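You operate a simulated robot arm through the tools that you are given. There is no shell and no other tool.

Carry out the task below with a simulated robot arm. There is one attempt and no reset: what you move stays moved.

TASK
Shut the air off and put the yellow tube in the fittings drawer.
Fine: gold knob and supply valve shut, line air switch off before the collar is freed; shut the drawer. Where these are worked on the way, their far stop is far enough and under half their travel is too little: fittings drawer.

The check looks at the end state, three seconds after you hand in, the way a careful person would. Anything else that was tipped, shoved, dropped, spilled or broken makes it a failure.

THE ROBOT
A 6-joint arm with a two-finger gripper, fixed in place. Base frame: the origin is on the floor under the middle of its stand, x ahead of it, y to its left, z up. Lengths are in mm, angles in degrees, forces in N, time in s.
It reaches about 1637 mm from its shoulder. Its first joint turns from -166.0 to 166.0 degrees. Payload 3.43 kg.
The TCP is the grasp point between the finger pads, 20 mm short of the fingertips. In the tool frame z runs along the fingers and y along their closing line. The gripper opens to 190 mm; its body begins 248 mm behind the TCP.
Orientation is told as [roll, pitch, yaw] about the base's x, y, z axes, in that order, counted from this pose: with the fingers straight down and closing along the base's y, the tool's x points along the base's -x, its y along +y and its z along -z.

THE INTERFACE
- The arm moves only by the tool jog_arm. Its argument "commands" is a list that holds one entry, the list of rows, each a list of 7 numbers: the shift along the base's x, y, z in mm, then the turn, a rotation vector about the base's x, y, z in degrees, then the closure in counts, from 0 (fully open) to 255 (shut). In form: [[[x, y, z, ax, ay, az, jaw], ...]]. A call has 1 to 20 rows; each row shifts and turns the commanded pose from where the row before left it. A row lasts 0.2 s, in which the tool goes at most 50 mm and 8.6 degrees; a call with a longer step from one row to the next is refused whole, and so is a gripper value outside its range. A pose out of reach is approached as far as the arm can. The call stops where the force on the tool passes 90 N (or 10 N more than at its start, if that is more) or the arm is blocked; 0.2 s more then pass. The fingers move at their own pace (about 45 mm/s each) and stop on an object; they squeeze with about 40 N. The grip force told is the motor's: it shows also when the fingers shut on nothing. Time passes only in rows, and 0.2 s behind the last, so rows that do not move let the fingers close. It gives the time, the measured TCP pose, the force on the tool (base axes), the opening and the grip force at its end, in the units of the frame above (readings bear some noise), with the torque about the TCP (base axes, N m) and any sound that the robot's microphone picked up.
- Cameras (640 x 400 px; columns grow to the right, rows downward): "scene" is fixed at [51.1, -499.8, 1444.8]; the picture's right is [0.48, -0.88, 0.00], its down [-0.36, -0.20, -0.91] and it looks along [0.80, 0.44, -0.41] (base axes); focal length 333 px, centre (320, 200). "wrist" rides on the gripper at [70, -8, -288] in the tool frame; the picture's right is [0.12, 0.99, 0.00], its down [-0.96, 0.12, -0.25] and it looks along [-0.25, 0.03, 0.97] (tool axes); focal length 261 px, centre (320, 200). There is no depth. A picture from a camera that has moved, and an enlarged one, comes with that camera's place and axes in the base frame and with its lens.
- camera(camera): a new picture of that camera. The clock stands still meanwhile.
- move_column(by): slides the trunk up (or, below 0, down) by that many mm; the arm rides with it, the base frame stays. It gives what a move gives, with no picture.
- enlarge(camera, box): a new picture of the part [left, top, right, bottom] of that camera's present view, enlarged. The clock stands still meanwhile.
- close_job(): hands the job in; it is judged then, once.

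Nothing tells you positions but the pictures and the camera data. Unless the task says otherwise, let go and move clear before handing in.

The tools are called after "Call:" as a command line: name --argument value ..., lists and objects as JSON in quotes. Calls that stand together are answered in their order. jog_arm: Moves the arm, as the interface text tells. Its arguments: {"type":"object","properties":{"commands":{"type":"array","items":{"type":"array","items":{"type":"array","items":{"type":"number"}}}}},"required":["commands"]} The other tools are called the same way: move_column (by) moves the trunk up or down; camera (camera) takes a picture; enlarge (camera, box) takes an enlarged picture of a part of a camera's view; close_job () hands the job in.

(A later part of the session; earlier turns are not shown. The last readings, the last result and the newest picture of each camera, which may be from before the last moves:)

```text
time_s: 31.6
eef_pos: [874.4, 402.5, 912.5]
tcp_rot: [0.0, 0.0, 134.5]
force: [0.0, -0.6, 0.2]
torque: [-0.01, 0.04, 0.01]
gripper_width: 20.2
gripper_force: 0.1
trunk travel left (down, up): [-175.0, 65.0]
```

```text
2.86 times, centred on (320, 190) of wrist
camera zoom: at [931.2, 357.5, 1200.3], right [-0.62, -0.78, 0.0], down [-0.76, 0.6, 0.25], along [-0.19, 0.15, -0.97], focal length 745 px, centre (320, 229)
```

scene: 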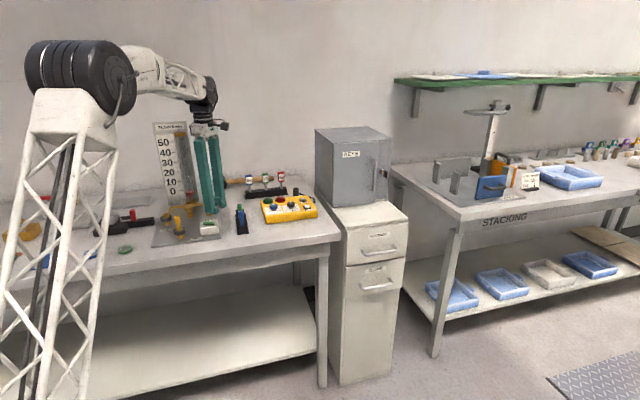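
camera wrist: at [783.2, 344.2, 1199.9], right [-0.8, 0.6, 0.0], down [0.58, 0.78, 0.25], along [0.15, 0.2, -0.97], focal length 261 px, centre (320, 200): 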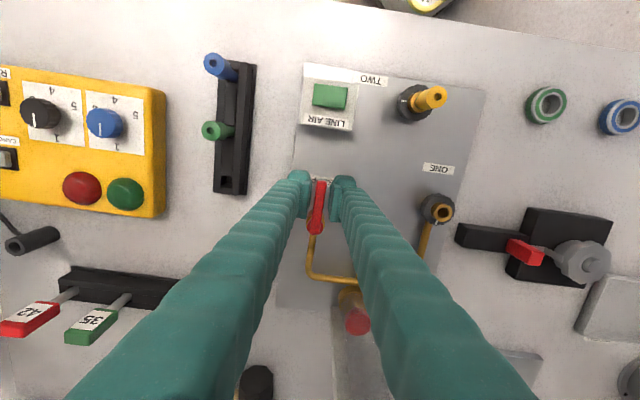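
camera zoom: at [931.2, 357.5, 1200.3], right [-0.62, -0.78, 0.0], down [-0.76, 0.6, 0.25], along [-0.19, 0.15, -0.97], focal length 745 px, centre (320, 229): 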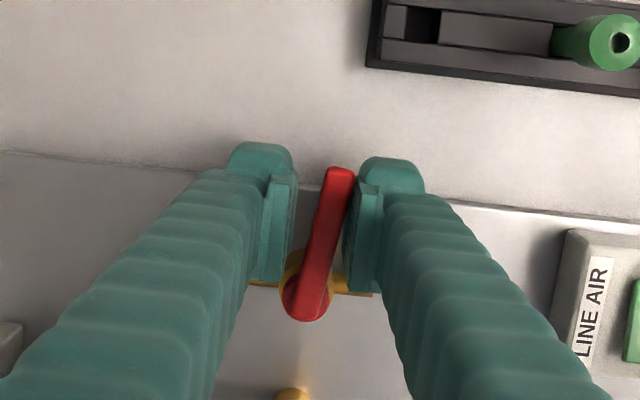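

Call:
jog_arm --commands '[[[3.22, 3.82, 0, 0, 0, 8, 228], [2.66, 4.22, 0, 0, 0, 8, 228], [0, 0, 0, 0, 0, 0, 228]]]'

Call:
enlarge --camera "wrist" --box '[240, 120, 400, 260]'

```text
time_s: 32.4
eef_pos: [879.8, 410.1, 913.5]
tcp_rot: [0.1, 0.1, 150.6]
force: [-19.9, -11.4, -2.9]
torque: [0.13, -0.01, -0.56]
gripper_width: 30.6
gripper_force: 9.1
trunk travel left (down, up): [-175.0, 65.0]
```

```text
2.86 times, centred on (320, 190) of wrist
camera zoom: at [946.0, 382.1, 1200.5], right [-0.38, -0.92, 0.0], down [-0.89, 0.37, 0.25], along [-0.23, 0.09, -0.97], focal length 745 px, centre (320, 229)
```

zoom: 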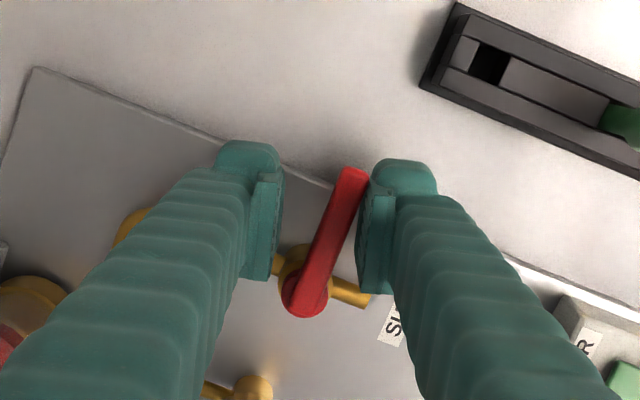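

The supply lever has come to its stop at right angles to the pipe, so the valve is shut. I'll lift off and move over the LINE AIR rocker with the fingers closed.

Call:
jog_arm --commands '[[[0, 0, 0, 0, 0, 0, 200], [0, 0, 0, 0, 0, 0, 200], [0, 0, 25, 0, 0, 0, 200], [0, 0, 40, 0, 0, 0, 200], [-20, -10, 20, 0, 0, -5, 255], [-30, -18, 0, 0, 0, -5, 255], [-30, -18, 0, 0, 0, -5, 255], [-30, -18, 0, 0, 0, 0, 255], [-26, -15, 0, 0, 0, 0, 255], [0, 0, 0, 0, 0, 0, 255]]]'

Call:
camera --camera "wrist"

Call:
enlarge --camera "scene" --box '[150, 150, 250, 250]'

```text
time_s: 34.6
eef_pos: [743.0, 333.1, 997.5]
tcp_rot: [0.0, 0.0, 135.5]
force: [0.0, -0.4, 0.1]
torque: [0.02, -0.03, 0.0]
gripper_width: 0.1
gripper_force: 34.8
trunk travel left (down, up): [-175.0, 65.0]
```

```text
taken
camera wrist: at [799.7, 287.5, 1285.6], right [-0.61, -0.79, 0.0], down [-0.77, 0.59, 0.25], along [-0.2, 0.15, -0.97], focal length 261 px, centre (320, 200)
```

wrist: 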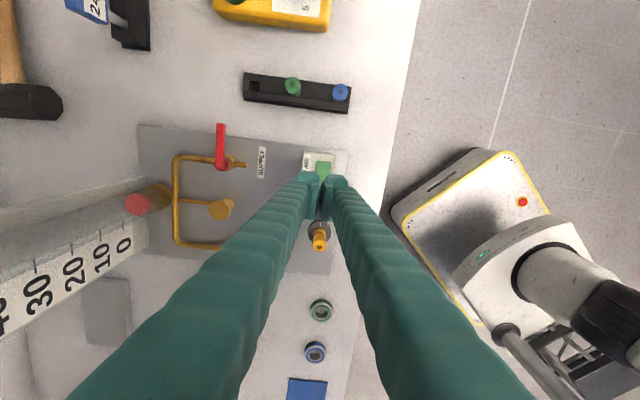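

```text
4.00 times, centred on (200, 200) of scene
camera zoom: at [51.1, -499.8, 1444.8], right [0.48, -0.88, 0.0], down [-0.36, -0.2, -0.91], along [0.8, 0.44, -0.41], focal length 1331 px, centre (800, 200)
```

zoom: 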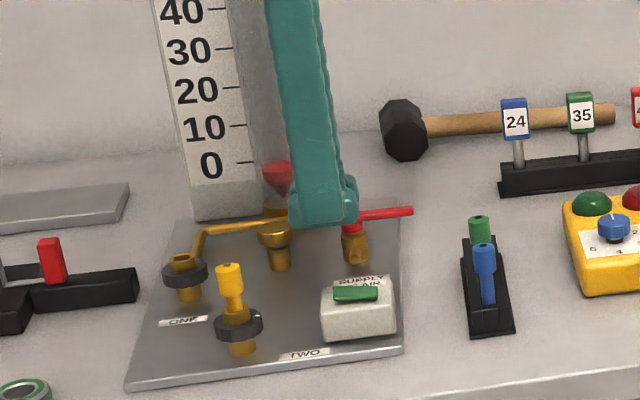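

Call:
enlarge --camera "wrist" --box '[280, 140, 360, 200]'

Call:
enlarge --camera "scene" --box '[220, 212, 256, 238]'

Call:
enlarge --camera "scene" --box '[190, 210, 230, 240]'

```text
6.67 times, centred on (320, 170) of wrist
camera zoom: at [799.7, 287.5, 1285.6], right [-0.61, -0.79, 0.0], down [-0.77, 0.59, 0.25], along [-0.2, 0.15, -0.97], focal length 1738 px, centre (320, 400)
```

zoom: 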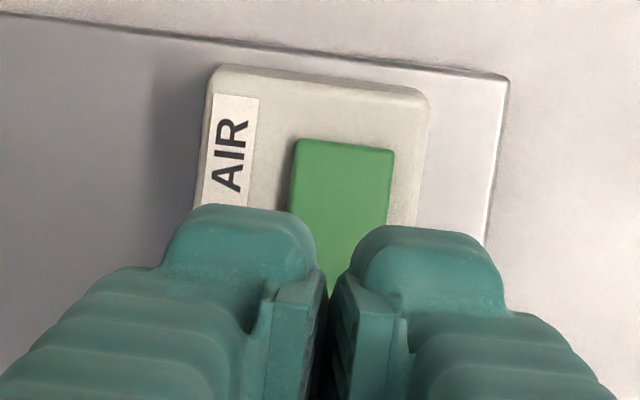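

```text
15.38 times, centred on (238, 225) of scene
camera zoom: at [51.1, -499.8, 1444.8], right [0.48, -0.88, 0.0], down [-0.36, -0.2, -0.91], along [0.8, 0.44, -0.41], focal length 5118 px, centre (1582, -185)
```

zoom: 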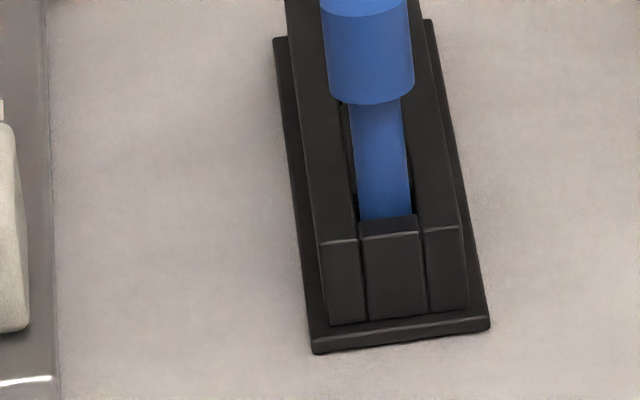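

```text
13.33 times, centred on (210, 225) of scene
camera zoom: at [51.1, -499.8, 1444.8], right [0.48, -0.88, 0.0], down [-0.36, -0.2, -0.91], along [0.8, 0.44, -0.41], focal length 4435 px, centre (1787, -133)
```

zoom: 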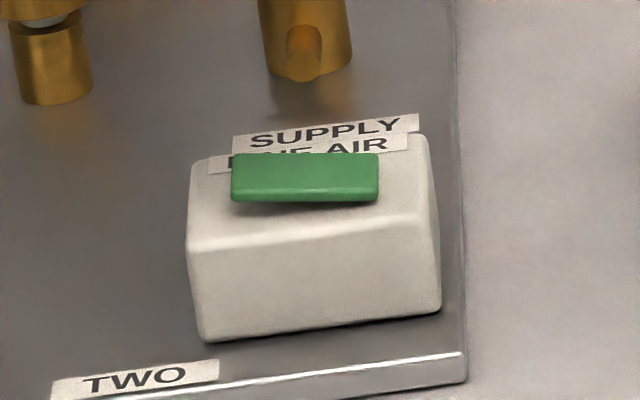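

The rocker's tube-side end is the raised one and the closed fingertips are right above it. I'll come down and press it in small steps.

Call:
jog_arm --commands '[[[0, 0, -30, 0, 0, 0, 255], [0, 0, -30, 0, 0, 0, 255], [0, 0, -8, 0, 0, 0, 255], [0, 0, 0, 0, 0, 0, 255]]]'

Call:
enlarge --camera "scene" --box '[180, 190, 240, 240]'

```text
time_s: 35.6
eef_pos: [745.4, 332.1, 929.6]
tcp_rot: [0.0, 0.0, 135.5]
force: [-0.3, 1.0, 2.4]
torque: [0.0, -0.01, 0.0]
gripper_width: 0.3
gripper_force: 34.5
trunk travel left (down, up): [-175.0, 65.0]
```

```text
8.00 times, centred on (210, 215) of scene
camera zoom: at [51.1, -499.8, 1444.8], right [0.48, -0.88, 0.0], down [-0.36, -0.2, -0.91], along [0.8, 0.44, -0.41], focal length 2661 px, centre (1200, 80)
```

zoom: 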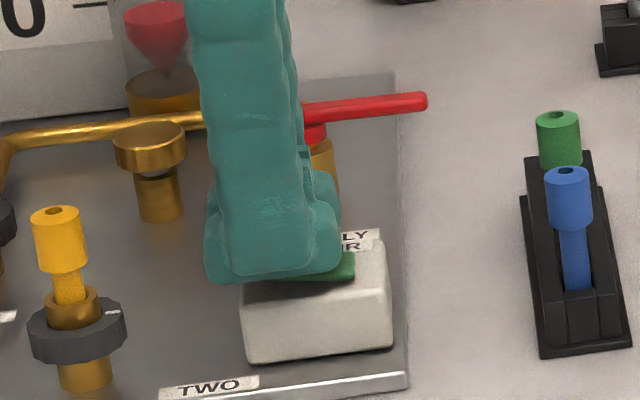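

The finger feet are wider than I took them to be and cover both halves of the rocker. I'll lift, shift about 15 mm toward the tube so that only the raised end is pressed, and press again.

Call:
jog_arm --commands '[[[0, 0, 12, 0, 0, 0, 255], [-10.6, 10.6, 0, 0, 0, 0, 255], [0, 0, -10, 0, 0, 0, 255], [0, 0, -4, 0, 0, 0, 255], [0, 0, 0, 0, 0, 0, 255]]]'

Call:
enlarge --camera "scene" --box '[180, 190, 240, 240]'

Call:
enlarge --camera "wrist" --box '[270, 130, 370, 220]'

```text
time_s: 36.8
eef_pos: [733.7, 342.4, 926.3]
tcp_rot: [0.0, 0.0, 135.5]
force: [0.0, 0.0, 0.0]
torque: [0.03, -0.01, -0.07]
gripper_width: 0.2
gripper_force: 34.4
trunk travel left (down, up): [-175.0, 65.0]
```

```text
8.00 times, centred on (210, 215) of scene
camera zoom: at [51.1, -499.8, 1444.8], right [0.48, -0.88, 0.0], down [-0.36, -0.2, -0.91], along [0.8, 0.44, -0.41], focal length 2661 px, centre (1200, 80)
```

zoom: 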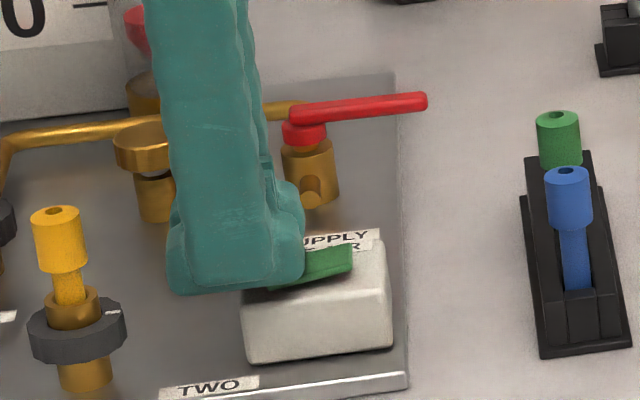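

```text
4.44 times, centred on (320, 175) of wrist
camera zoom: at [790.6, 298.9, 1215.0], right [-0.61, -0.79, 0.0], down [-0.77, 0.59, 0.25], along [-0.2, 0.15, -0.97], focal length 1158 px, centre (320, 311)
```

zoom: 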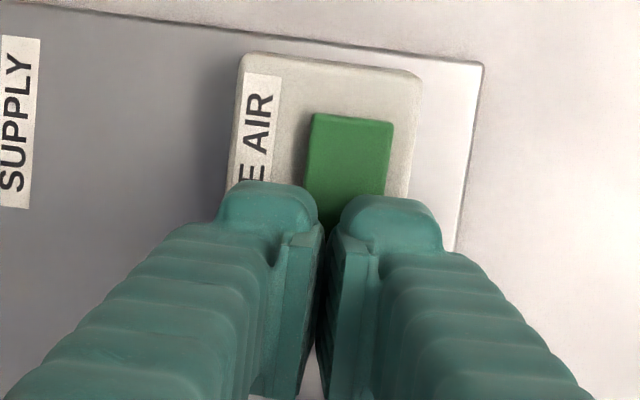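

The rocker seems to have flipped already (its right end is now up). I'll lift away and check.

Call:
jog_arm --commands '[[[0, 0, 30, 0, 0, 0, 255], [-5, 10, 40, 0, 0, 0, 255], [-10, 30, 20, 0, 0, 0, 255], [-10, 30, 0, 0, 0, 0, 255], [0, 0, 0, 0, 0, 0, 255]]]'

Call:
enlarge --camera "scene" --box '[190, 210, 230, 240]'

Call:
enlarge --camera "scene" --box '[140, 170, 240, 250]'

Call:
camera --camera "wrist"

```text
time_s: 38.0
eef_pos: [709.6, 412.1, 1018.5]
tcp_rot: [0.1, -0.1, 135.5]
force: [-0.4, 0.1, -0.4]
torque: [-0.02, -0.01, 0.0]
gripper_width: 0.1
gripper_force: 34.5
trunk travel left (down, up): [-175.0, 65.0]
```

```text
13.33 times, centred on (210, 225) of scene
camera zoom: at [51.1, -499.8, 1444.8], right [0.48, -0.88, 0.0], down [-0.36, -0.2, -0.91], along [0.8, 0.44, -0.41], focal length 4435 px, centre (1787, -133)
```

zoom: 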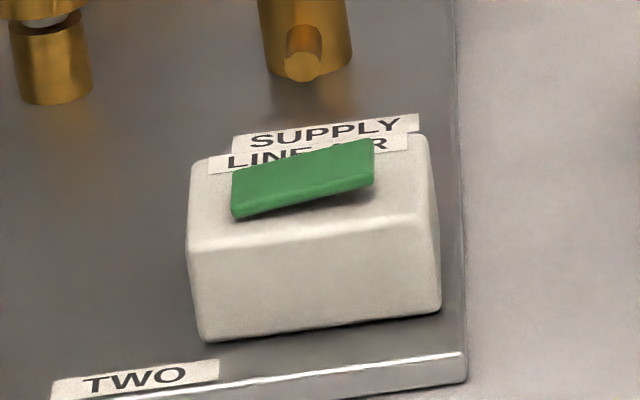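

```text
5.00 times, centred on (190, 210) of scene
camera zoom: at [51.1, -499.8, 1444.8], right [0.48, -0.88, 0.0], down [-0.36, -0.2, -0.91], along [0.8, 0.44, -0.41], focal length 1663 px, centre (970, 150)
```

zoom: 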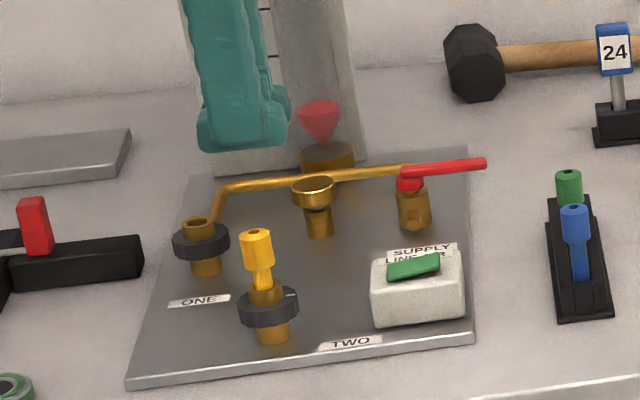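

```text
taken
camera wrist: at [766.2, 367.7, 1306.1], right [-0.61, -0.79, 0.0], down [-0.77, 0.59, 0.25], along [-0.2, 0.15, -0.97], focal length 261 px, centre (320, 200)
```

wrist: 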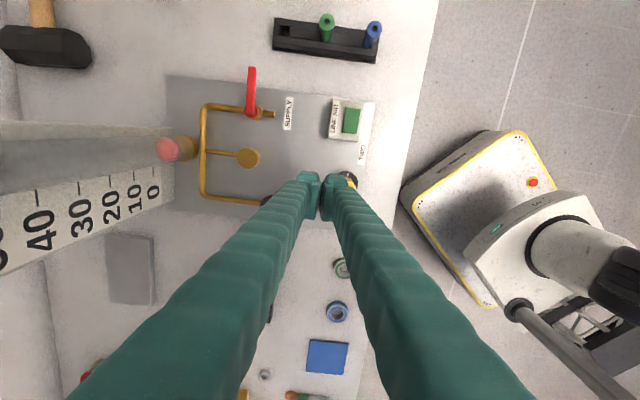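

Knob, supply valve and line air switch are now all off. Next I'll go over the collar of fitting TWO at (680.5, 384), turning the gripper back to leave room for a counter-clockwise turn.

Call:
jog_arm --commands '[[[-6, -6, 0, 0, 0, -8.3, 200], [-6, -6, 0, 0, 0, -8.3, 180], [-6, -6, 0, 0, 0, -8.3, 170], [-6, -5, 0, 0, 0, -8.3, 170], [-5, -5, 0, 0, 0, -8.3, 170], [0, 0, 0, 0, 0, -8.3, 170], [0, 0, 0, 0, 0, -8.3, 170], [0, 0, 0, 0, 0, -8.3, 170], [0, 0, 0, 0, 0, -8.3, 170], [0, 0, 0, 0, 0, -8.3, 170], [0, 0, 0, 0, 0, -8.3, 170], [0, 0, 0, 0, 0, 0, 170]]]'

Call:
camera --camera "wrist"

Call:
enlarge --camera "wrist" --box '[280, 150, 360, 210]'

```text
time_s: 40.6
eef_pos: [679.6, 383.7, 1017.9]
tcp_rot: [-0.1, 0.1, 44.1]
force: [0.0, 0.0, 0.1]
torque: [0.0, 0.0, 0.02]
gripper_width: 63.1
gripper_force: 0.1
trunk travel left (down, up): [-175.0, 65.0]
```

```text
taken
camera wrist: at [636.3, 328.8, 1304.8], right [-0.78, 0.63, 0.0], down [0.61, 0.75, 0.25], along [0.16, 0.19, -0.97], focal length 261 px, centre (320, 200)
```

wrist: 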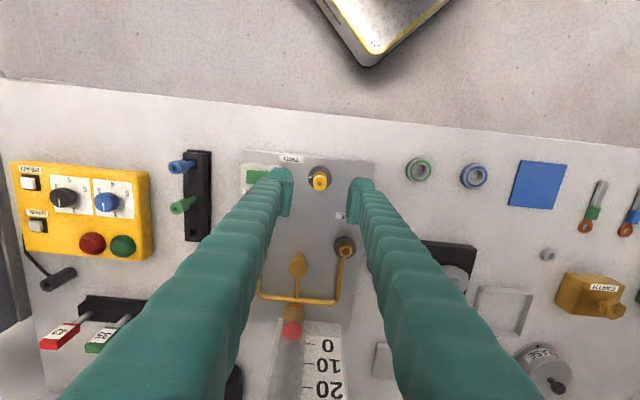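

```text
6.67 times, centred on (320, 180) of wrist
camera zoom: at [636.3, 328.8, 1304.8], right [-0.78, 0.63, 0.0], down [0.61, 0.75, 0.25], along [0.16, 0.19, -0.97], focal length 1738 px, centre (320, 333)
```

zoom: 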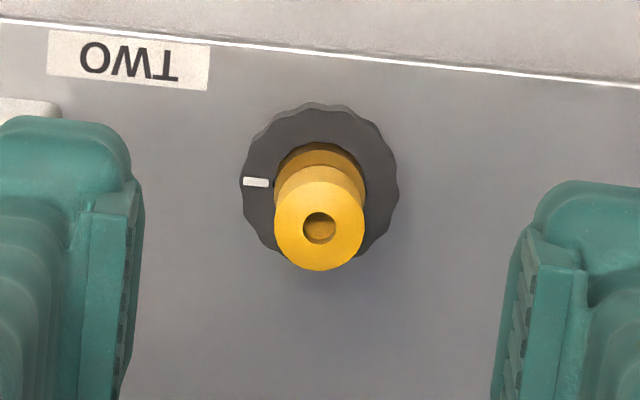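

The collar is centred between the fingers. I'll descend to collar height and close on it.

Call:
jog_arm --commands '[[[-1, -0.7, -40, 0, 0, 0, 176], [0, 0, -40, 0, 0, 0, 176], [0, 0, -25, 0, 0, 0, 176], [0, 0, -10, 0, 0, 0, 176], [0, 0, 0, 0, 0, 0, 176]]]'

Call:
enlarge --camera "wrist" --box '[260, 130, 380, 220]'

Call:
enlarge --camera "scene" --box '[150, 180, 240, 250]'

```text
time_s: 41.8
eef_pos: [679.6, 384.5, 901.5]
tcp_rot: [0.0, 0.0, 44.1]
force: [-0.4, 0.0, 0.5]
torque: [0.0, 0.0, 0.0]
gripper_width: 58.9
gripper_force: 0.1
trunk travel left (down, up): [-175.0, 65.0]
```

```text
4.44 times, centred on (320, 175) of wrist
camera zoom: at [635.8, 328.9, 1189.1], right [-0.78, 0.63, 0.0], down [0.61, 0.75, 0.25], along [0.16, 0.19, -0.97], focal length 1158 px, centre (320, 311)
```

zoom: 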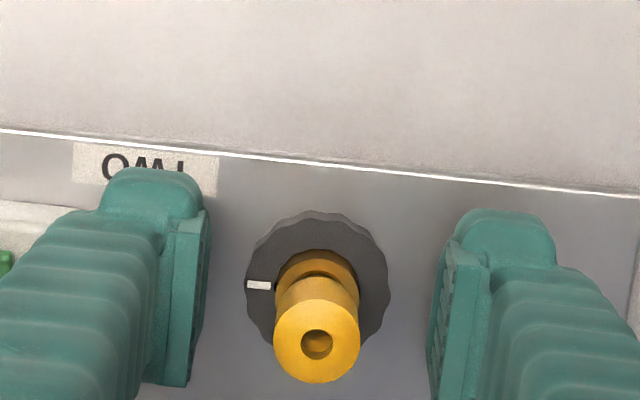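

```text
5.71 times, centred on (195, 215) of scene
camera zoom: at [51.1, -499.8, 1444.8], right [0.48, -0.88, 0.0], down [-0.36, -0.2, -0.91], along [0.8, 0.44, -0.41], focal length 1901 px, centre (1034, 114)
```

zoom: 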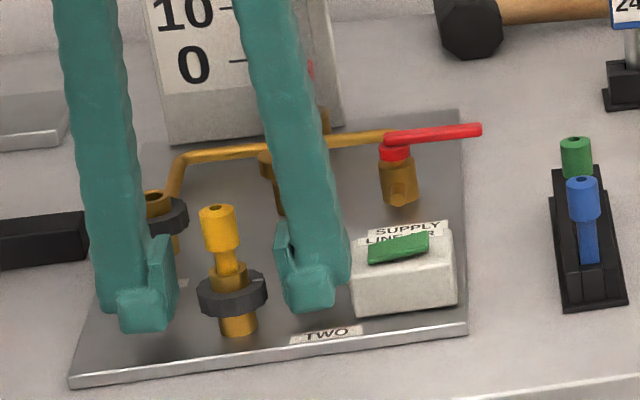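

Call:
jog_arm --commands '[[[-0.3, -0.5, -6, 0, 0, 0, 176], [0, 0, -4, 0, 0, 0, 176], [0, 0, 0, 0, 0, 0, 255], [0, 0, 0, 0, 0, 0, 255], [0, 0, 0, 0, 0, 0, 255], [0, 0, 0, 0, 0, 0, 255]]]'

Call:
enlarge --camera "wrist" --box '[260, 130, 380, 220]'

Call:
enlarge --camera "scene" --box '[150, 180, 240, 250]'

```text
time_s: 43.2
eef_pos: [679.8, 382.1, 893.3]
tcp_rot: [0.0, 0.1, 44.3]
force: [4.8, -2.3, -1.4]
torque: [0.06, -0.08, 0.11]
gripper_width: 33.4
gripper_force: 45.1
trunk travel left (down, up): [-175.0, 65.0]
```

```text
4.44 times, centred on (320, 175) of wrist
camera zoom: at [635.4, 327.2, 1180.3], right [-0.78, 0.63, 0.0], down [0.61, 0.75, 0.25], along [0.16, 0.19, -0.97], focal length 1158 px, centre (320, 311)
```

zoom: 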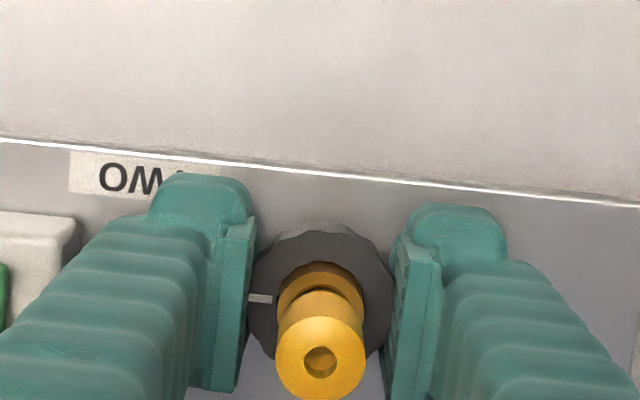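

```text
5.71 times, centred on (195, 215) of scene
camera zoom: at [51.1, -499.8, 1444.8], right [0.48, -0.88, 0.0], down [-0.36, -0.2, -0.91], along [0.8, 0.44, -0.41], focal length 1901 px, centre (1034, 114)
```

zoom: 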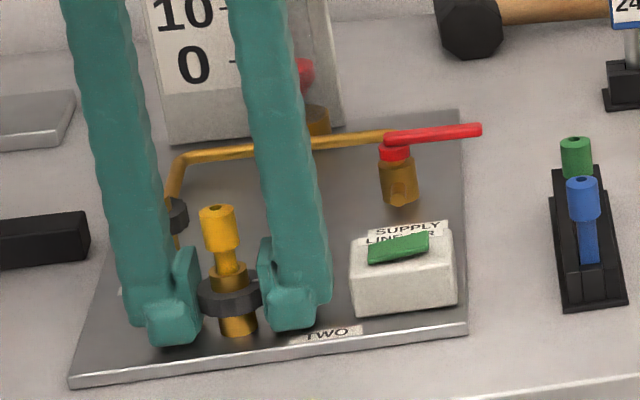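

The collar is gripped at 33.4 mm. I'll turn it counter-clockwise, checking the reaction.

Call:
jog_arm --commands '[[[0, 0, 0, 0, 0, 7, 255], [0, 0, 0, 0, 0, 7, 255], [0, 0, 0, 0, 0, 7, 255], [0, 0, 0, 0, 0, 0, 255]]]'

Call:
enlarge --camera "wrist" --box '[260, 130, 380, 220]'

```text
time_s: 44.2
eef_pos: [679.6, 382.1, 890.9]
tcp_rot: [0.0, 0.1, 65.3]
force: [6.5, 1.7, -6.2]
torque: [0.09, 0.0, -0.02]
gripper_width: 32.3
gripper_force: 45.2
trunk travel left (down, up): [-175.0, 65.0]
```

```text
4.44 times, centred on (320, 175) of wrist
camera zoom: at [658.2, 315.1, 1178.7], right [-0.95, 0.31, 0.0], down [0.3, 0.92, 0.25], along [0.07, 0.23, -0.97], focal length 1158 px, centre (320, 311)
```

zoom: 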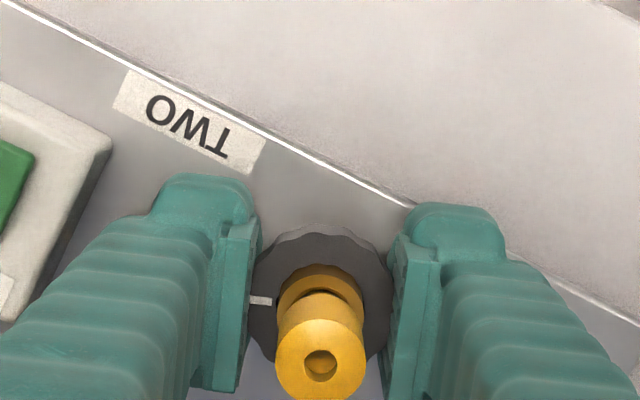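

The mark turns with the gripper, so the collar is turning. I'll continue to the stop.

Call:
jog_arm --commands '[[[0, 0, 0, 0, 0, 7, 255], [0, 0, 0, 0, 0, 7, 255], [0, 0, 0, 0, 0, 7, 255], [0, 0, 0, 0, 0, 7, 255], [0, 0, 0, 0, 0, 7, 255], [0, 0, 0, 0, 0, 7, 255], [0, 0, 0, 0, 0, 7, 255], [0, 0, 0, 0, 0, 7, 255], [0, 0, 0, 0, 0, 7, 255], [0, 0, 0, 0, 0, 0, 255]]]'

Call:
enlarge --camera "wrist" --box '[260, 130, 380, 220]'

```text
time_s: 46.4
eef_pos: [678.8, 382.3, 891.0]
tcp_rot: [0.3, -0.1, 128.3]
force: [-19.4, -4.4, -41.8]
torque: [-0.3, -0.28, -0.02]
gripper_width: 32.1
gripper_force: 45.3
trunk travel left (down, up): [-175.0, 65.0]
```

```text
4.44 times, centred on (320, 175) of wrist
camera zoom: at [730.0, 332.7, 1178.5], right [-0.71, -0.71, 0.0], down [-0.69, 0.68, 0.25], along [-0.18, 0.17, -0.97], focal length 1158 px, centre (320, 311)
```

zoom: 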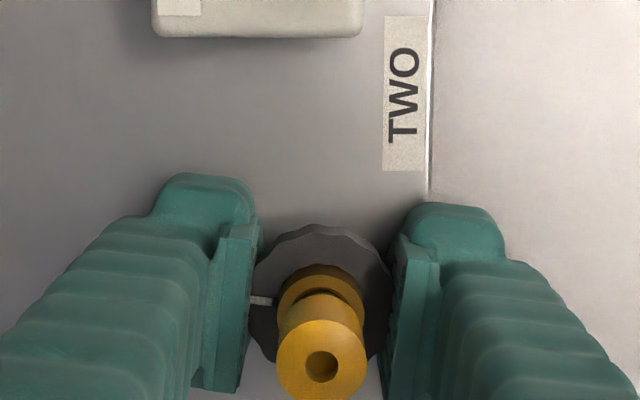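

Call:
enlarge --camera "scene" --box '[150, 180, 240, 250]'

```text
5.71 times, centred on (195, 215) of scene
camera zoom: at [51.1, -499.8, 1444.8], right [0.48, -0.88, 0.0], down [-0.36, -0.2, -0.91], along [0.8, 0.44, -0.41], focal length 1901 px, centre (1034, 114)
```

zoom: 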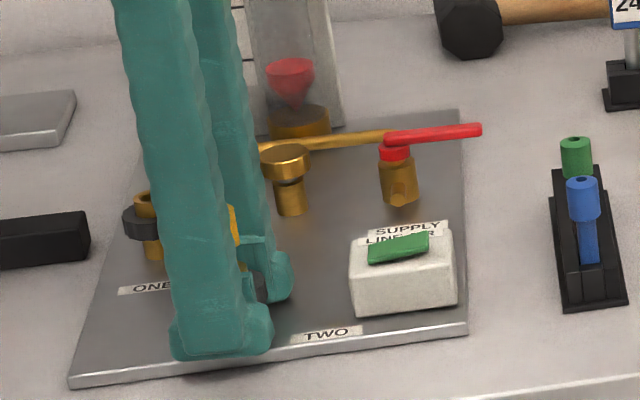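

Call:
jog_arm --commands '[[[0, 0, -0.6, 0, 0, 4, 255], [0, 0, 0, 0, 0, 4, 255], [0, 0, 0, 0, 0, 0, 255]]]'

Call:
enlarge --camera "wrist" --box '[260, 130, 380, 220]'

```text
time_s: 47.2
eef_pos: [677.5, 382.3, 891.5]
tcp_rot: [0.1, 0.0, 136.4]
force: [-28.2, -6.9, -44.1]
torque: [0.3, 0.1, -0.92]
gripper_width: 31.8
gripper_force: 45.0
trunk travel left (down, up): [-175.0, 65.0]
```

```text
4.44 times, centred on (320, 175) of wrist
camera zoom: at [736.2, 339.9, 1178.6], right [-0.6, -0.8, 0.0], down [-0.77, 0.58, 0.25], along [-0.2, 0.15, -0.97], focal length 1158 px, centre (320, 311)
```

zoom: 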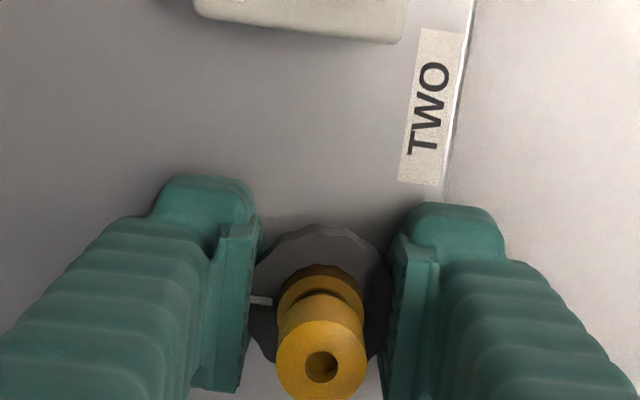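

The collar has hit its stop at 90° (torque −0.9 N·m), and its mark points to the wall like ONE's. I'll release and lift clear.

Call:
jog_arm --commands '[[[0, 0, 0, 0, 0, 0, 176], [0, 0, 0, 0, 0, 0, 176], [0, 0, 0, 0, 0, 0, 176], [0, 0, 20, 0, 0, 0, 176], [0, 0, 40, 0, 0, 0, 176], [0, 0, 40, 0, 0, 0, 176], [0, 0, 20, 0, 0, 0, 176], [0, 0, 0, 0, 0, 0, 176]]]'

Call:
enlarge --camera "wrist" --box '[260, 130, 380, 220]'

Call:
enlarge --camera "scene" --box '[150, 180, 240, 250]'

```text
time_s: 49.0
eef_pos: [679.0, 382.9, 1011.7]
tcp_rot: [0.0, 0.0, 136.2]
force: [0.8, -0.3, -0.3]
torque: [-0.04, 0.0, 0.01]
gripper_width: 58.7
gripper_force: 0.0
trunk travel left (down, up): [-175.0, 65.0]
```

```text
4.44 times, centred on (320, 175) of wrist
camera zoom: at [736.2, 339.6, 1299.3], right [-0.6, -0.8, 0.0], down [-0.77, 0.58, 0.25], along [-0.2, 0.15, -0.97], focal length 1158 px, centre (320, 311)
```

zoom: 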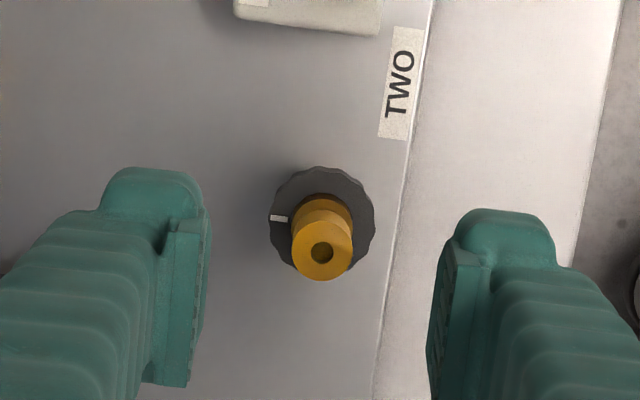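

```text
5.71 times, centred on (195, 215) of scene
camera zoom: at [51.1, -499.8, 1444.8], right [0.48, -0.88, 0.0], down [-0.36, -0.2, -0.91], along [0.8, 0.44, -0.41], focal length 1901 px, centre (1034, 114)
```

zoom: 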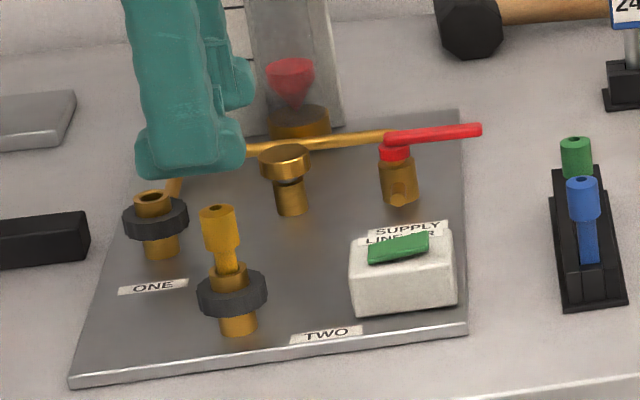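

The collar is freed and the tube still sits in its fitting. Next I'll open the FITTINGS drawer: raise the arm and swing over toward the cabinet to look at it.

Call:
jog_arm --commands '[[[0, 0, 45, 0, 0, 0, 176], [0, 0, 45, 0, 0, 0, 176], [0, 0, 45, 0, 0, 0, 176], [0, -10, 45, 0, 0, -8.3, 176], [15, -40, 10, 0, 0, -8.3, 176], [15, -40, 0, 0, 0, -8.3, 176], [15, -40, 0, 0, 0, -8.3, 176], [15, -40, 0, 0, 0, -8.3, 176], [15, -40, 0, 0, 0, -8.3, 176], [15, -40, 0, 0, 0, -8.3, 176], [15, -40, 0, 0, 0, -8.3, 176], [15, -40, 0, 0, 0, -8.3, 176], [15, -40, 0, 0, 0, -8.3, 176], [15, -40, 0, 0, 0, -8.3, 176], [15, -40, 0, 0, 0, 0, 176], [15, -40, 0, 0, 0, 0, 176], [0, 0, 0, 0, 0, 0, 176]]]'

Call:
camera --camera "wrist"

Call:
camera --camera "scene"

```text
time_s: 52.6
eef_pos: [863.5, -107.6, 1204.3]
tcp_rot: [-0.1, 0.1, 44.9]
force: [0.9, -0.3, -0.8]
torque: [0.03, 0.02, 0.02]
gripper_width: 58.9
gripper_force: 0.1
trunk travel left (down, up): [-175.0, 65.0]
```

```text
taken
camera wrist: at [818.6, -163.7, 1492.0], right [-0.79, 0.62, 0.0], down [0.6, 0.76, 0.25], along [0.15, 0.19, -0.97], focal length 261 px, centre (320, 200)
```

wrist: 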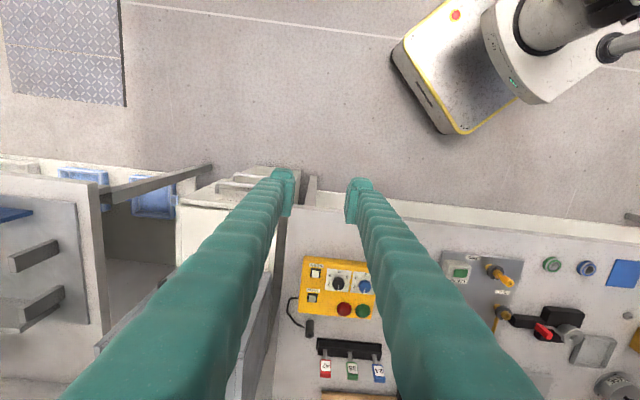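

```text
taken
```

scene: 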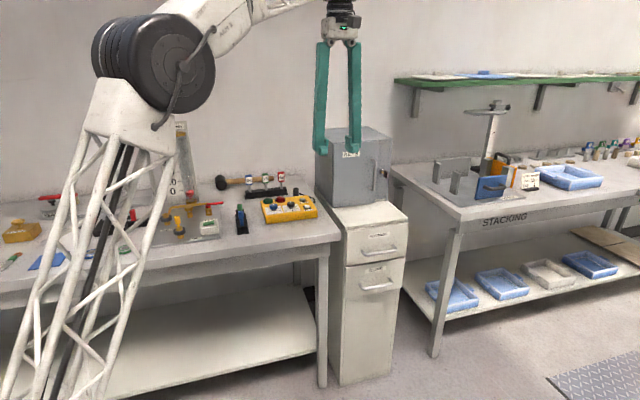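

Call:
jog_arm --commands '[[[28, -36, 0, 0, 0, 0, 176], [28, -36, 0, 0, 0, 0, 176], [28, -36, 0, 0, 0, 0, 176], [28, -36, 0, 0, 0, 0, 176], [28, -36, 0, 0, 0, 0, 176], [0, 0, 0, 0, 0, 0, 176]]]'

Call:
camera --camera "wrist"

Call:
camera --camera "scene"

```text
time_s: 54.0
eef_pos: [956.4, -269.4, 1160.6]
tcp_rot: [-0.2, -0.2, 44.9]
force: [0.9, -0.5, -0.7]
torque: [0.05, 0.0, 0.01]
gripper_width: 58.8
gripper_force: 0.2
out of reach, approached as far as the arm can: row 3, 4, 5
trunk travel left (down, up): [-175.0, 65.0]
```

```text
taken
camera wrist: at [911.1, -324.3, 1447.8], right [-0.79, 0.62, -0.01], down [0.6, 0.76, 0.25], along [0.16, 0.19, -0.97], focal length 261 px, centre (320, 200)
```

wrist: 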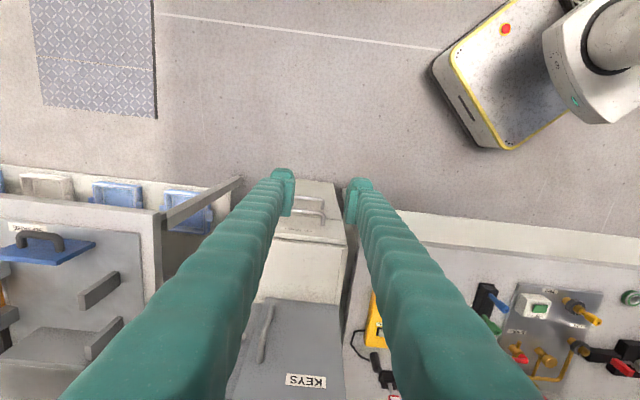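

```text
taken
```

scene: 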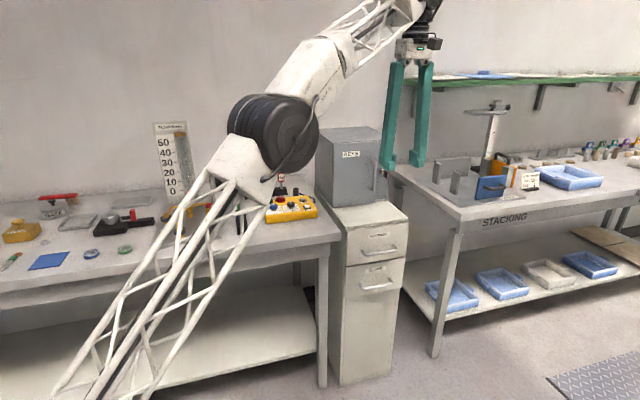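

Call:
enlarge --camera "wrist" --box '[250, 160, 370, 260]'

Call:
enlarge --camera "scene" --box '[330, 190, 420, 310]'

```text
4.00 times, centred on (310, 210) of wrist
camera zoom: at [911.1, -324.3, 1447.8], right [-0.79, 0.62, -0.01], down [0.6, 0.76, 0.25], along [0.16, 0.19, -0.97], focal length 1043 px, centre (360, 160)
```

zoom: 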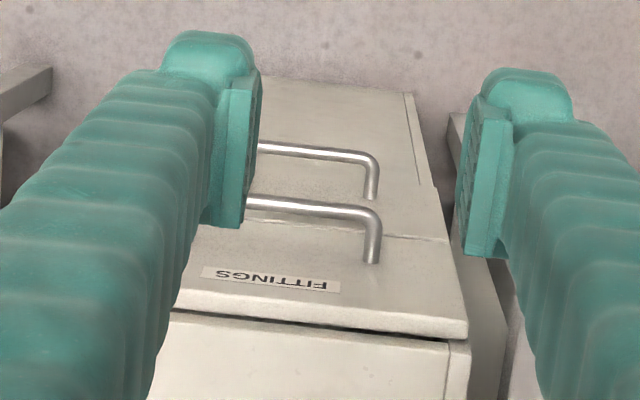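

```text
3.33 times, centred on (375, 250) of scene
camera zoom: at [51.1, -499.8, 1444.8], right [0.48, -0.88, 0.0], down [-0.36, -0.2, -0.91], along [0.8, 0.44, -0.41], focal length 1109 px, centre (137, 33)
```

zoom: 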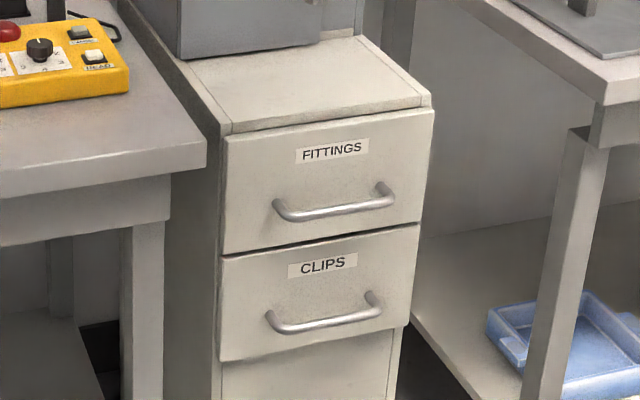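

The drawer front faces the same way as the bench, with the FITTINGS bar at about (1072, -199, 767). I'll come down in front of the cabinet and turn so that the fingers close front-to-back on the bar.

Call:
jog_arm --commands '[[[0, 0, -40, 0, 0, 0, 190], [0, 0, -40, 0, 0, 0, 190], [0, 0, -40, 0, 0, 0, 190], [0, 0, -30, 0, 0, 0, 190], [0, 0, 0, 0, 0, 0, 190]]]'

```text
time_s: 55.2
eef_pos: [954.8, -267.9, 1008.6]
tcp_rot: [0.1, 0.0, 44.9]
force: [-0.6, 0.6, -0.3]
torque: [-0.02, 0.01, 0.02]
gripper_width: 48.4
gripper_force: 0.1
trunk travel left (down, up): [-175.0, 65.0]
```

Call:
jog_arm --commands '[[[5, 3, -5, 0, 0, -8.2, 190], [8, 5, -5, 0, 0, -8.2, 190], [8, 5, -5, 0, 0, -8.2, 190], [8, 5, -5, 0, 0, -8.2, 190], [8, 5, -5, 0, 0, -8.2, 190], [8, 5, -5, 0, 0, -8.2, 190], [8, 4, -5, 0, 0, -8.2, 190], [8, 4, -5, 0, 0, -8.2, 195], [8, 4, -5, 0, 0, -8.2, 201], [8, 4, -5, 0, 0, -8.2, 201], [8, 4, -5, 0, 0, -8, 201], [0, 0, 0, 0, 0, 0, 201]]]'

Call:
camera --camera "wrist"

Call:
enlarge --camera "scene" --box '[310, 100, 450, 310]'

```text
time_s: 57.8
eef_pos: [1039.4, -220.3, 955.2]
tcp_rot: [0.0, 0.1, -45.2]
force: [-0.7, -0.7, 0.2]
torque: [-0.01, -0.04, 0.03]
gripper_width: 40.3
gripper_force: 0.1
trunk travel left (down, up): [-175.0, 65.0]
```

```text
taken
camera wrist: at [984.7, -176.4, 1242.3], right [0.62, 0.78, 0.0], down [0.76, -0.6, 0.25], along [0.19, -0.15, -0.97], focal length 261 px, centre (320, 200)
```

wrist: 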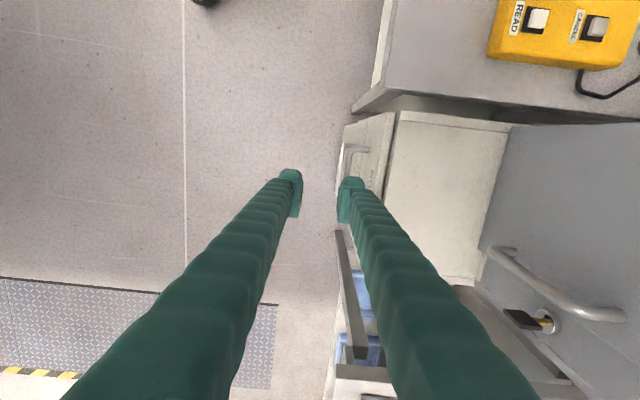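

```text
1.90 times, centred on (380, 205) of scene
camera zoom: at [51.1, -499.8, 1444.8], right [0.48, -0.88, 0.0], down [-0.36, -0.2, -0.91], along [0.8, 0.44, -0.41], focal length 634 px, centre (206, 190)
```

zoom: 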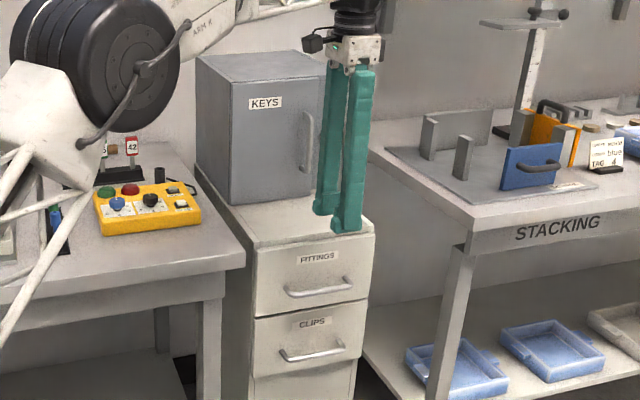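

Call:
enlarge --camera "wrist" --box '[290, 100, 430, 220]'

```text
3.33 times, centred on (360, 160) of wrist
camera zoom: at [984.7, -176.4, 1242.3], right [0.62, 0.78, 0.0], down [0.76, -0.6, 0.25], along [0.19, -0.15, -0.97], focal length 869 px, centre (187, 333)
```

zoom: 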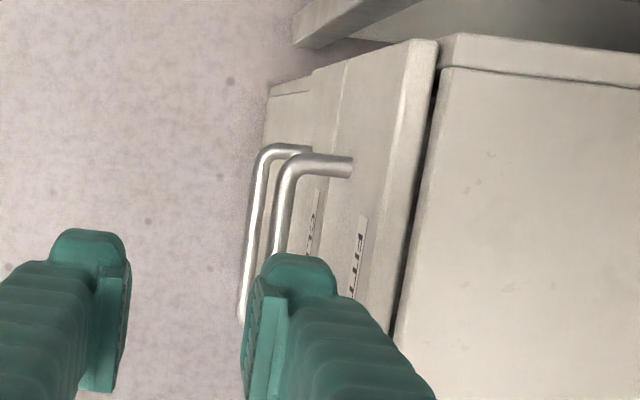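

The gap behind the bar is too tight for a thick finger from above, so I'll tip the gripper to nearly horizontal (fingers above and below the bar) and approach from the front.

Call:
jog_arm --commands '[[[-3, -3, 0, 5.89, -5.89, 0, 201], [-3, -3, 0, 5.89, -5.89, 0, 201], [-3, -3, 0, 5.89, -5.89, 0, 201], [-3, -3, 0, 5.89, -5.89, 0, 201], [-3, -3, 0, 5.89, -5.89, 0, 201], [-3, -3, 0, 5.89, -5.89, 0, 201], [-3, -3, 0, 5.89, -5.89, 0, 201], [-3, -3, 0, 5.89, -5.89, 0, 201], [-3, -3, 0, 5.89, -5.89, 0, 201], [0, 0, 0, 0, 0, 0, 201]]]'

Call:
camera --camera "wrist"

Call:
camera --camera "scene"

```text
time_s: 60.0
eef_pos: [1012.7, -247.1, 953.7]
tcp_rot: [75.1, 0.1, -45.0]
force: [0.4, 0.7, -1.2]
torque: [0.02, -0.05, 0.02]
gripper_width: 40.4
gripper_force: 0.1
trunk travel left (down, up): [-175.0, 65.0]
```

```text
taken
camera wrist: at [765.8, -395.8, 1020.2], right [0.1, 0.26, 0.96], down [0.53, -0.83, 0.17], along [0.84, 0.49, -0.22], focal length 261 px, centre (320, 200)
```

wrist: 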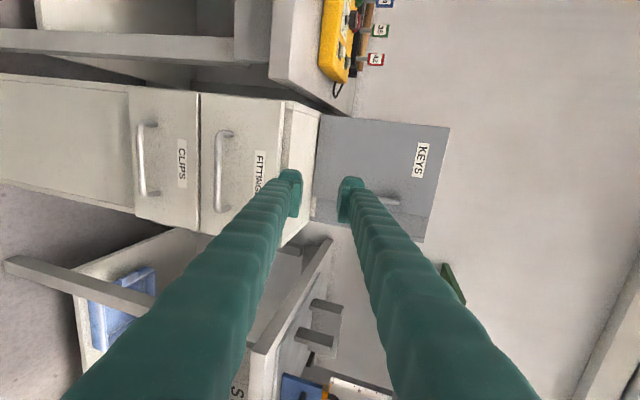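

```text
taken
```

scene: 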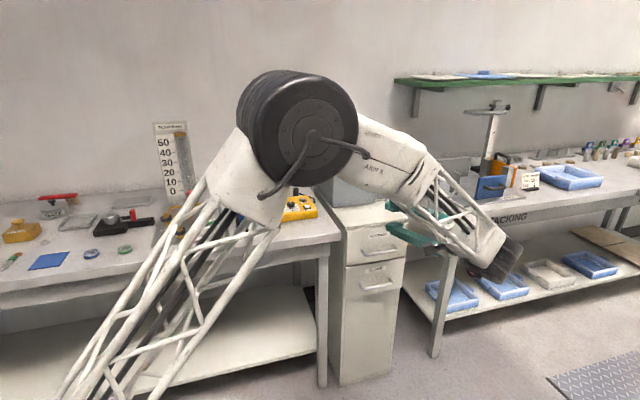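

The gripper now points at the drawer front, 15° below level. I'll lower to bar height (about 769) before moving in.

Call:
jog_arm --commands '[[[1.4, -1.4, -37, 0, 0, 0, 201], [1.4, -1.4, -37, 0, 0, 0, 201], [1.4, -1.4, -37, 0, 0, 0, 201], [1.4, -1.4, -37, 0, 0, 0, 201], [1.4, -1.4, -37, 0, 0, 0, 201], [0, 0, 0, 0, 0, 0, 201]]]'

Call:
camera --camera "wrist"

Call:
camera --camera "scene"

```text
time_s: 61.4
eef_pos: [1019.8, -253.0, 769.9]
tcp_rot: [75.0, 0.2, -45.0]
force: [0.0, -0.6, -0.9]
torque: [0.0, 0.01, -0.01]
gripper_width: 40.2
gripper_force: 0.0
trunk travel left (down, up): [-175.0, 65.0]
```

```text
taken
camera wrist: at [772.3, -401.1, 836.9], right [0.1, 0.27, 0.96], down [0.53, -0.83, 0.17], along [0.84, 0.49, -0.22], focal length 261 px, centre (320, 200)
```

wrist: 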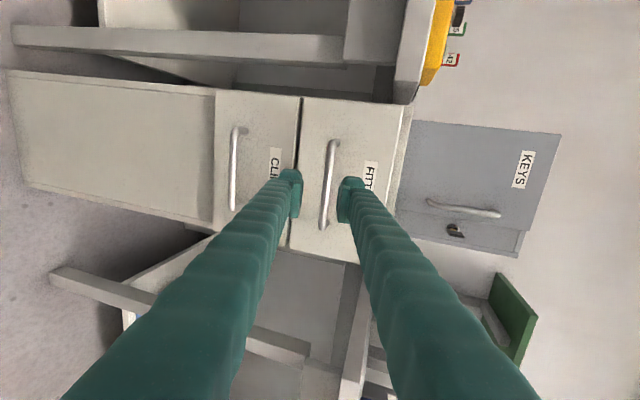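

```text
taken
```

scene: 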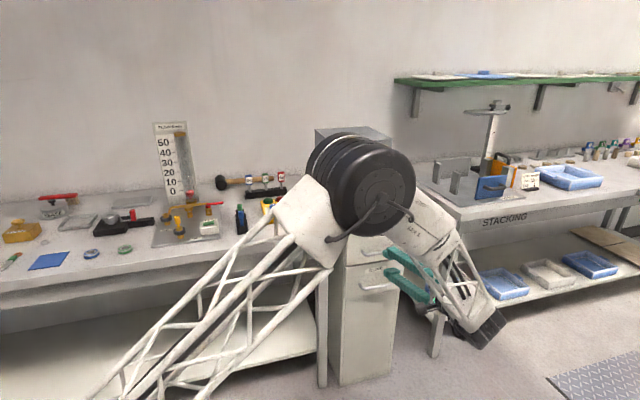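

The bar lies between the fingers. I'll move in along the approach direction.

Call:
jog_arm --commands '[[[18, 18, -2, 0, 0, 0, 201], [18, 18, -1, 0, 0, 0, 201], [10, 10, -1, 0, 0, 0, 201], [5, 5, 0, 0, 0, 0, 201], [0, 0, 0, 0, 0, 0, 201]]]'

Call:
enlarge --camera "wrist" --box '[240, 120, 420, 260]'

Call:
enlarge --camera "scene" --box '[320, 190, 480, 320]'

```text
time_s: 62.6
eef_pos: [1071.5, -203.0, 765.9]
tcp_rot: [75.0, 0.1, -45.0]
force: [0.5, 0.5, -0.3]
torque: [0.01, 0.04, 0.0]
gripper_width: 40.5
gripper_force: 0.0
trunk travel left (down, up): [-175.0, 65.0]
```

```text
2.86 times, centred on (330, 190) of wrist
camera zoom: at [824.2, -351.8, 832.1], right [0.1, 0.27, 0.96], down [0.53, -0.83, 0.17], along [0.84, 0.49, -0.22], focal length 745 px, centre (291, 229)
```

zoom: 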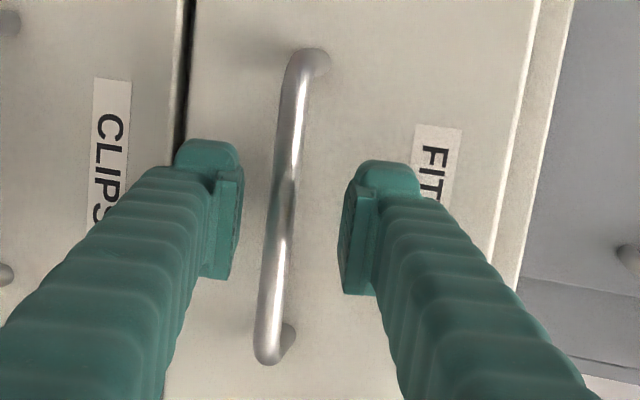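

```text
3.08 times, centred on (400, 255) of scene
camera zoom: at [51.1, -499.8, 1444.8], right [0.48, -0.88, 0.0], down [-0.36, -0.2, -0.91], along [0.8, 0.44, -0.41], focal length 1024 px, centre (74, 31)
```

zoom: 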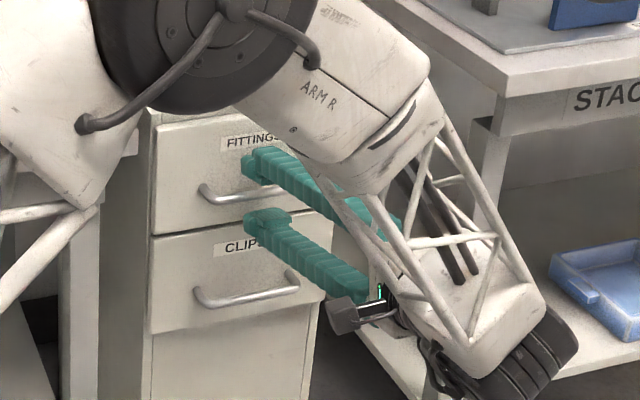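

Call:
jog_arm --commands '[[[0, 0, 0, 0, 0, 0, 255], [0, 0, 0, 0, 0, 0, 255], [0, 0, 0, 0, 0, 0, 255], [0, 0, 0, 0, 0, 0, 255]]]'

Call:
enlarge --camera "wrist" --box '[240, 120, 420, 260]'

```text
time_s: 63.6
eef_pos: [1069.5, -206.6, 763.4]
tcp_rot: [74.8, 0.2, -45.1]
force: [-28.3, -23.2, -24.3]
torque: [-0.65, 0.23, 0.47]
gripper_width: 5.9
gripper_force: 34.7
trunk travel left (down, up): [-175.0, 65.0]
```

```text
2.86 times, centred on (330, 190) of wrist
camera zoom: at [823.0, -354.1, 830.1], right [0.1, 0.27, 0.96], down [0.53, -0.83, 0.17], along [0.84, 0.49, -0.23], focal length 745 px, centre (291, 229)
```

zoom: 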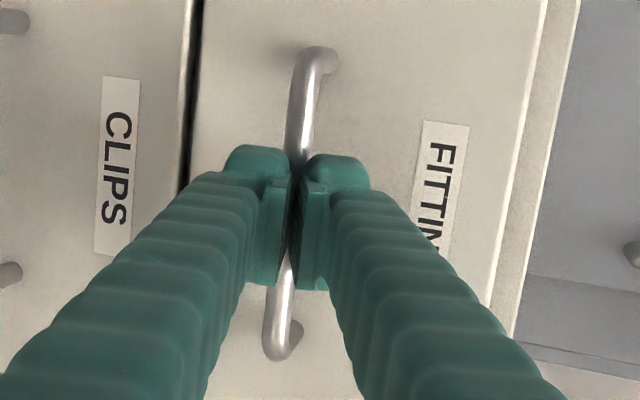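

The bar is only pinched at the fingertips, so it is a bit further in than thought. I'll open, go in about 13 mm more and close again.

Call:
jog_arm --commands '[[[0, 0, 0, 0, 0, 0, 205], [0, 0, 0, 0, 0, 0, 205], [5, 5, -1, 0, 0, 0, 205], [4, 4, 0, 0, 0, 0, 205], [0, 0, 0, 0, 0, 0, 255], [0, 0, 0, 0, 0, 0, 255], [0, 0, 0, 0, 0, 0, 255], [0, 0, 0, 0, 0, 0, 255]]]'

Call:
enlarge --camera "wrist" --box '[240, 120, 420, 260]'

```text
time_s: 65.4
eef_pos: [1078.8, -195.0, 760.0]
tcp_rot: [74.6, 0.2, -45.0]
force: [-21.7, -5.3, -51.6]
torque: [-1.03, -0.5, 0.13]
gripper_width: 10.8
gripper_force: 44.1
trunk travel left (down, up): [-175.0, 65.0]
```

```text
2.86 times, centred on (330, 190) of wrist
camera zoom: at [832.0, -343.7, 826.9], right [0.1, 0.27, 0.96], down [0.53, -0.83, 0.17], along [0.84, 0.49, -0.23], focal length 745 px, centre (291, 229)
```

zoom: 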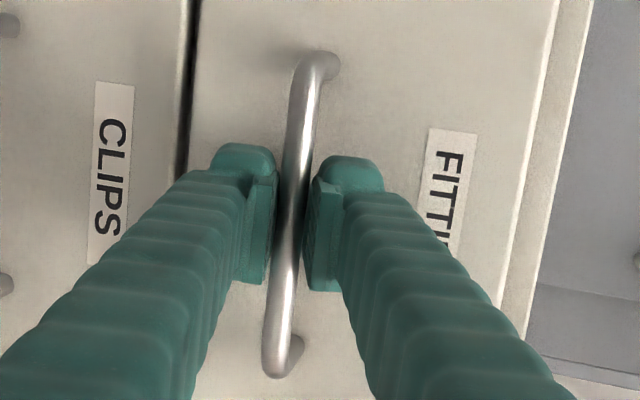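

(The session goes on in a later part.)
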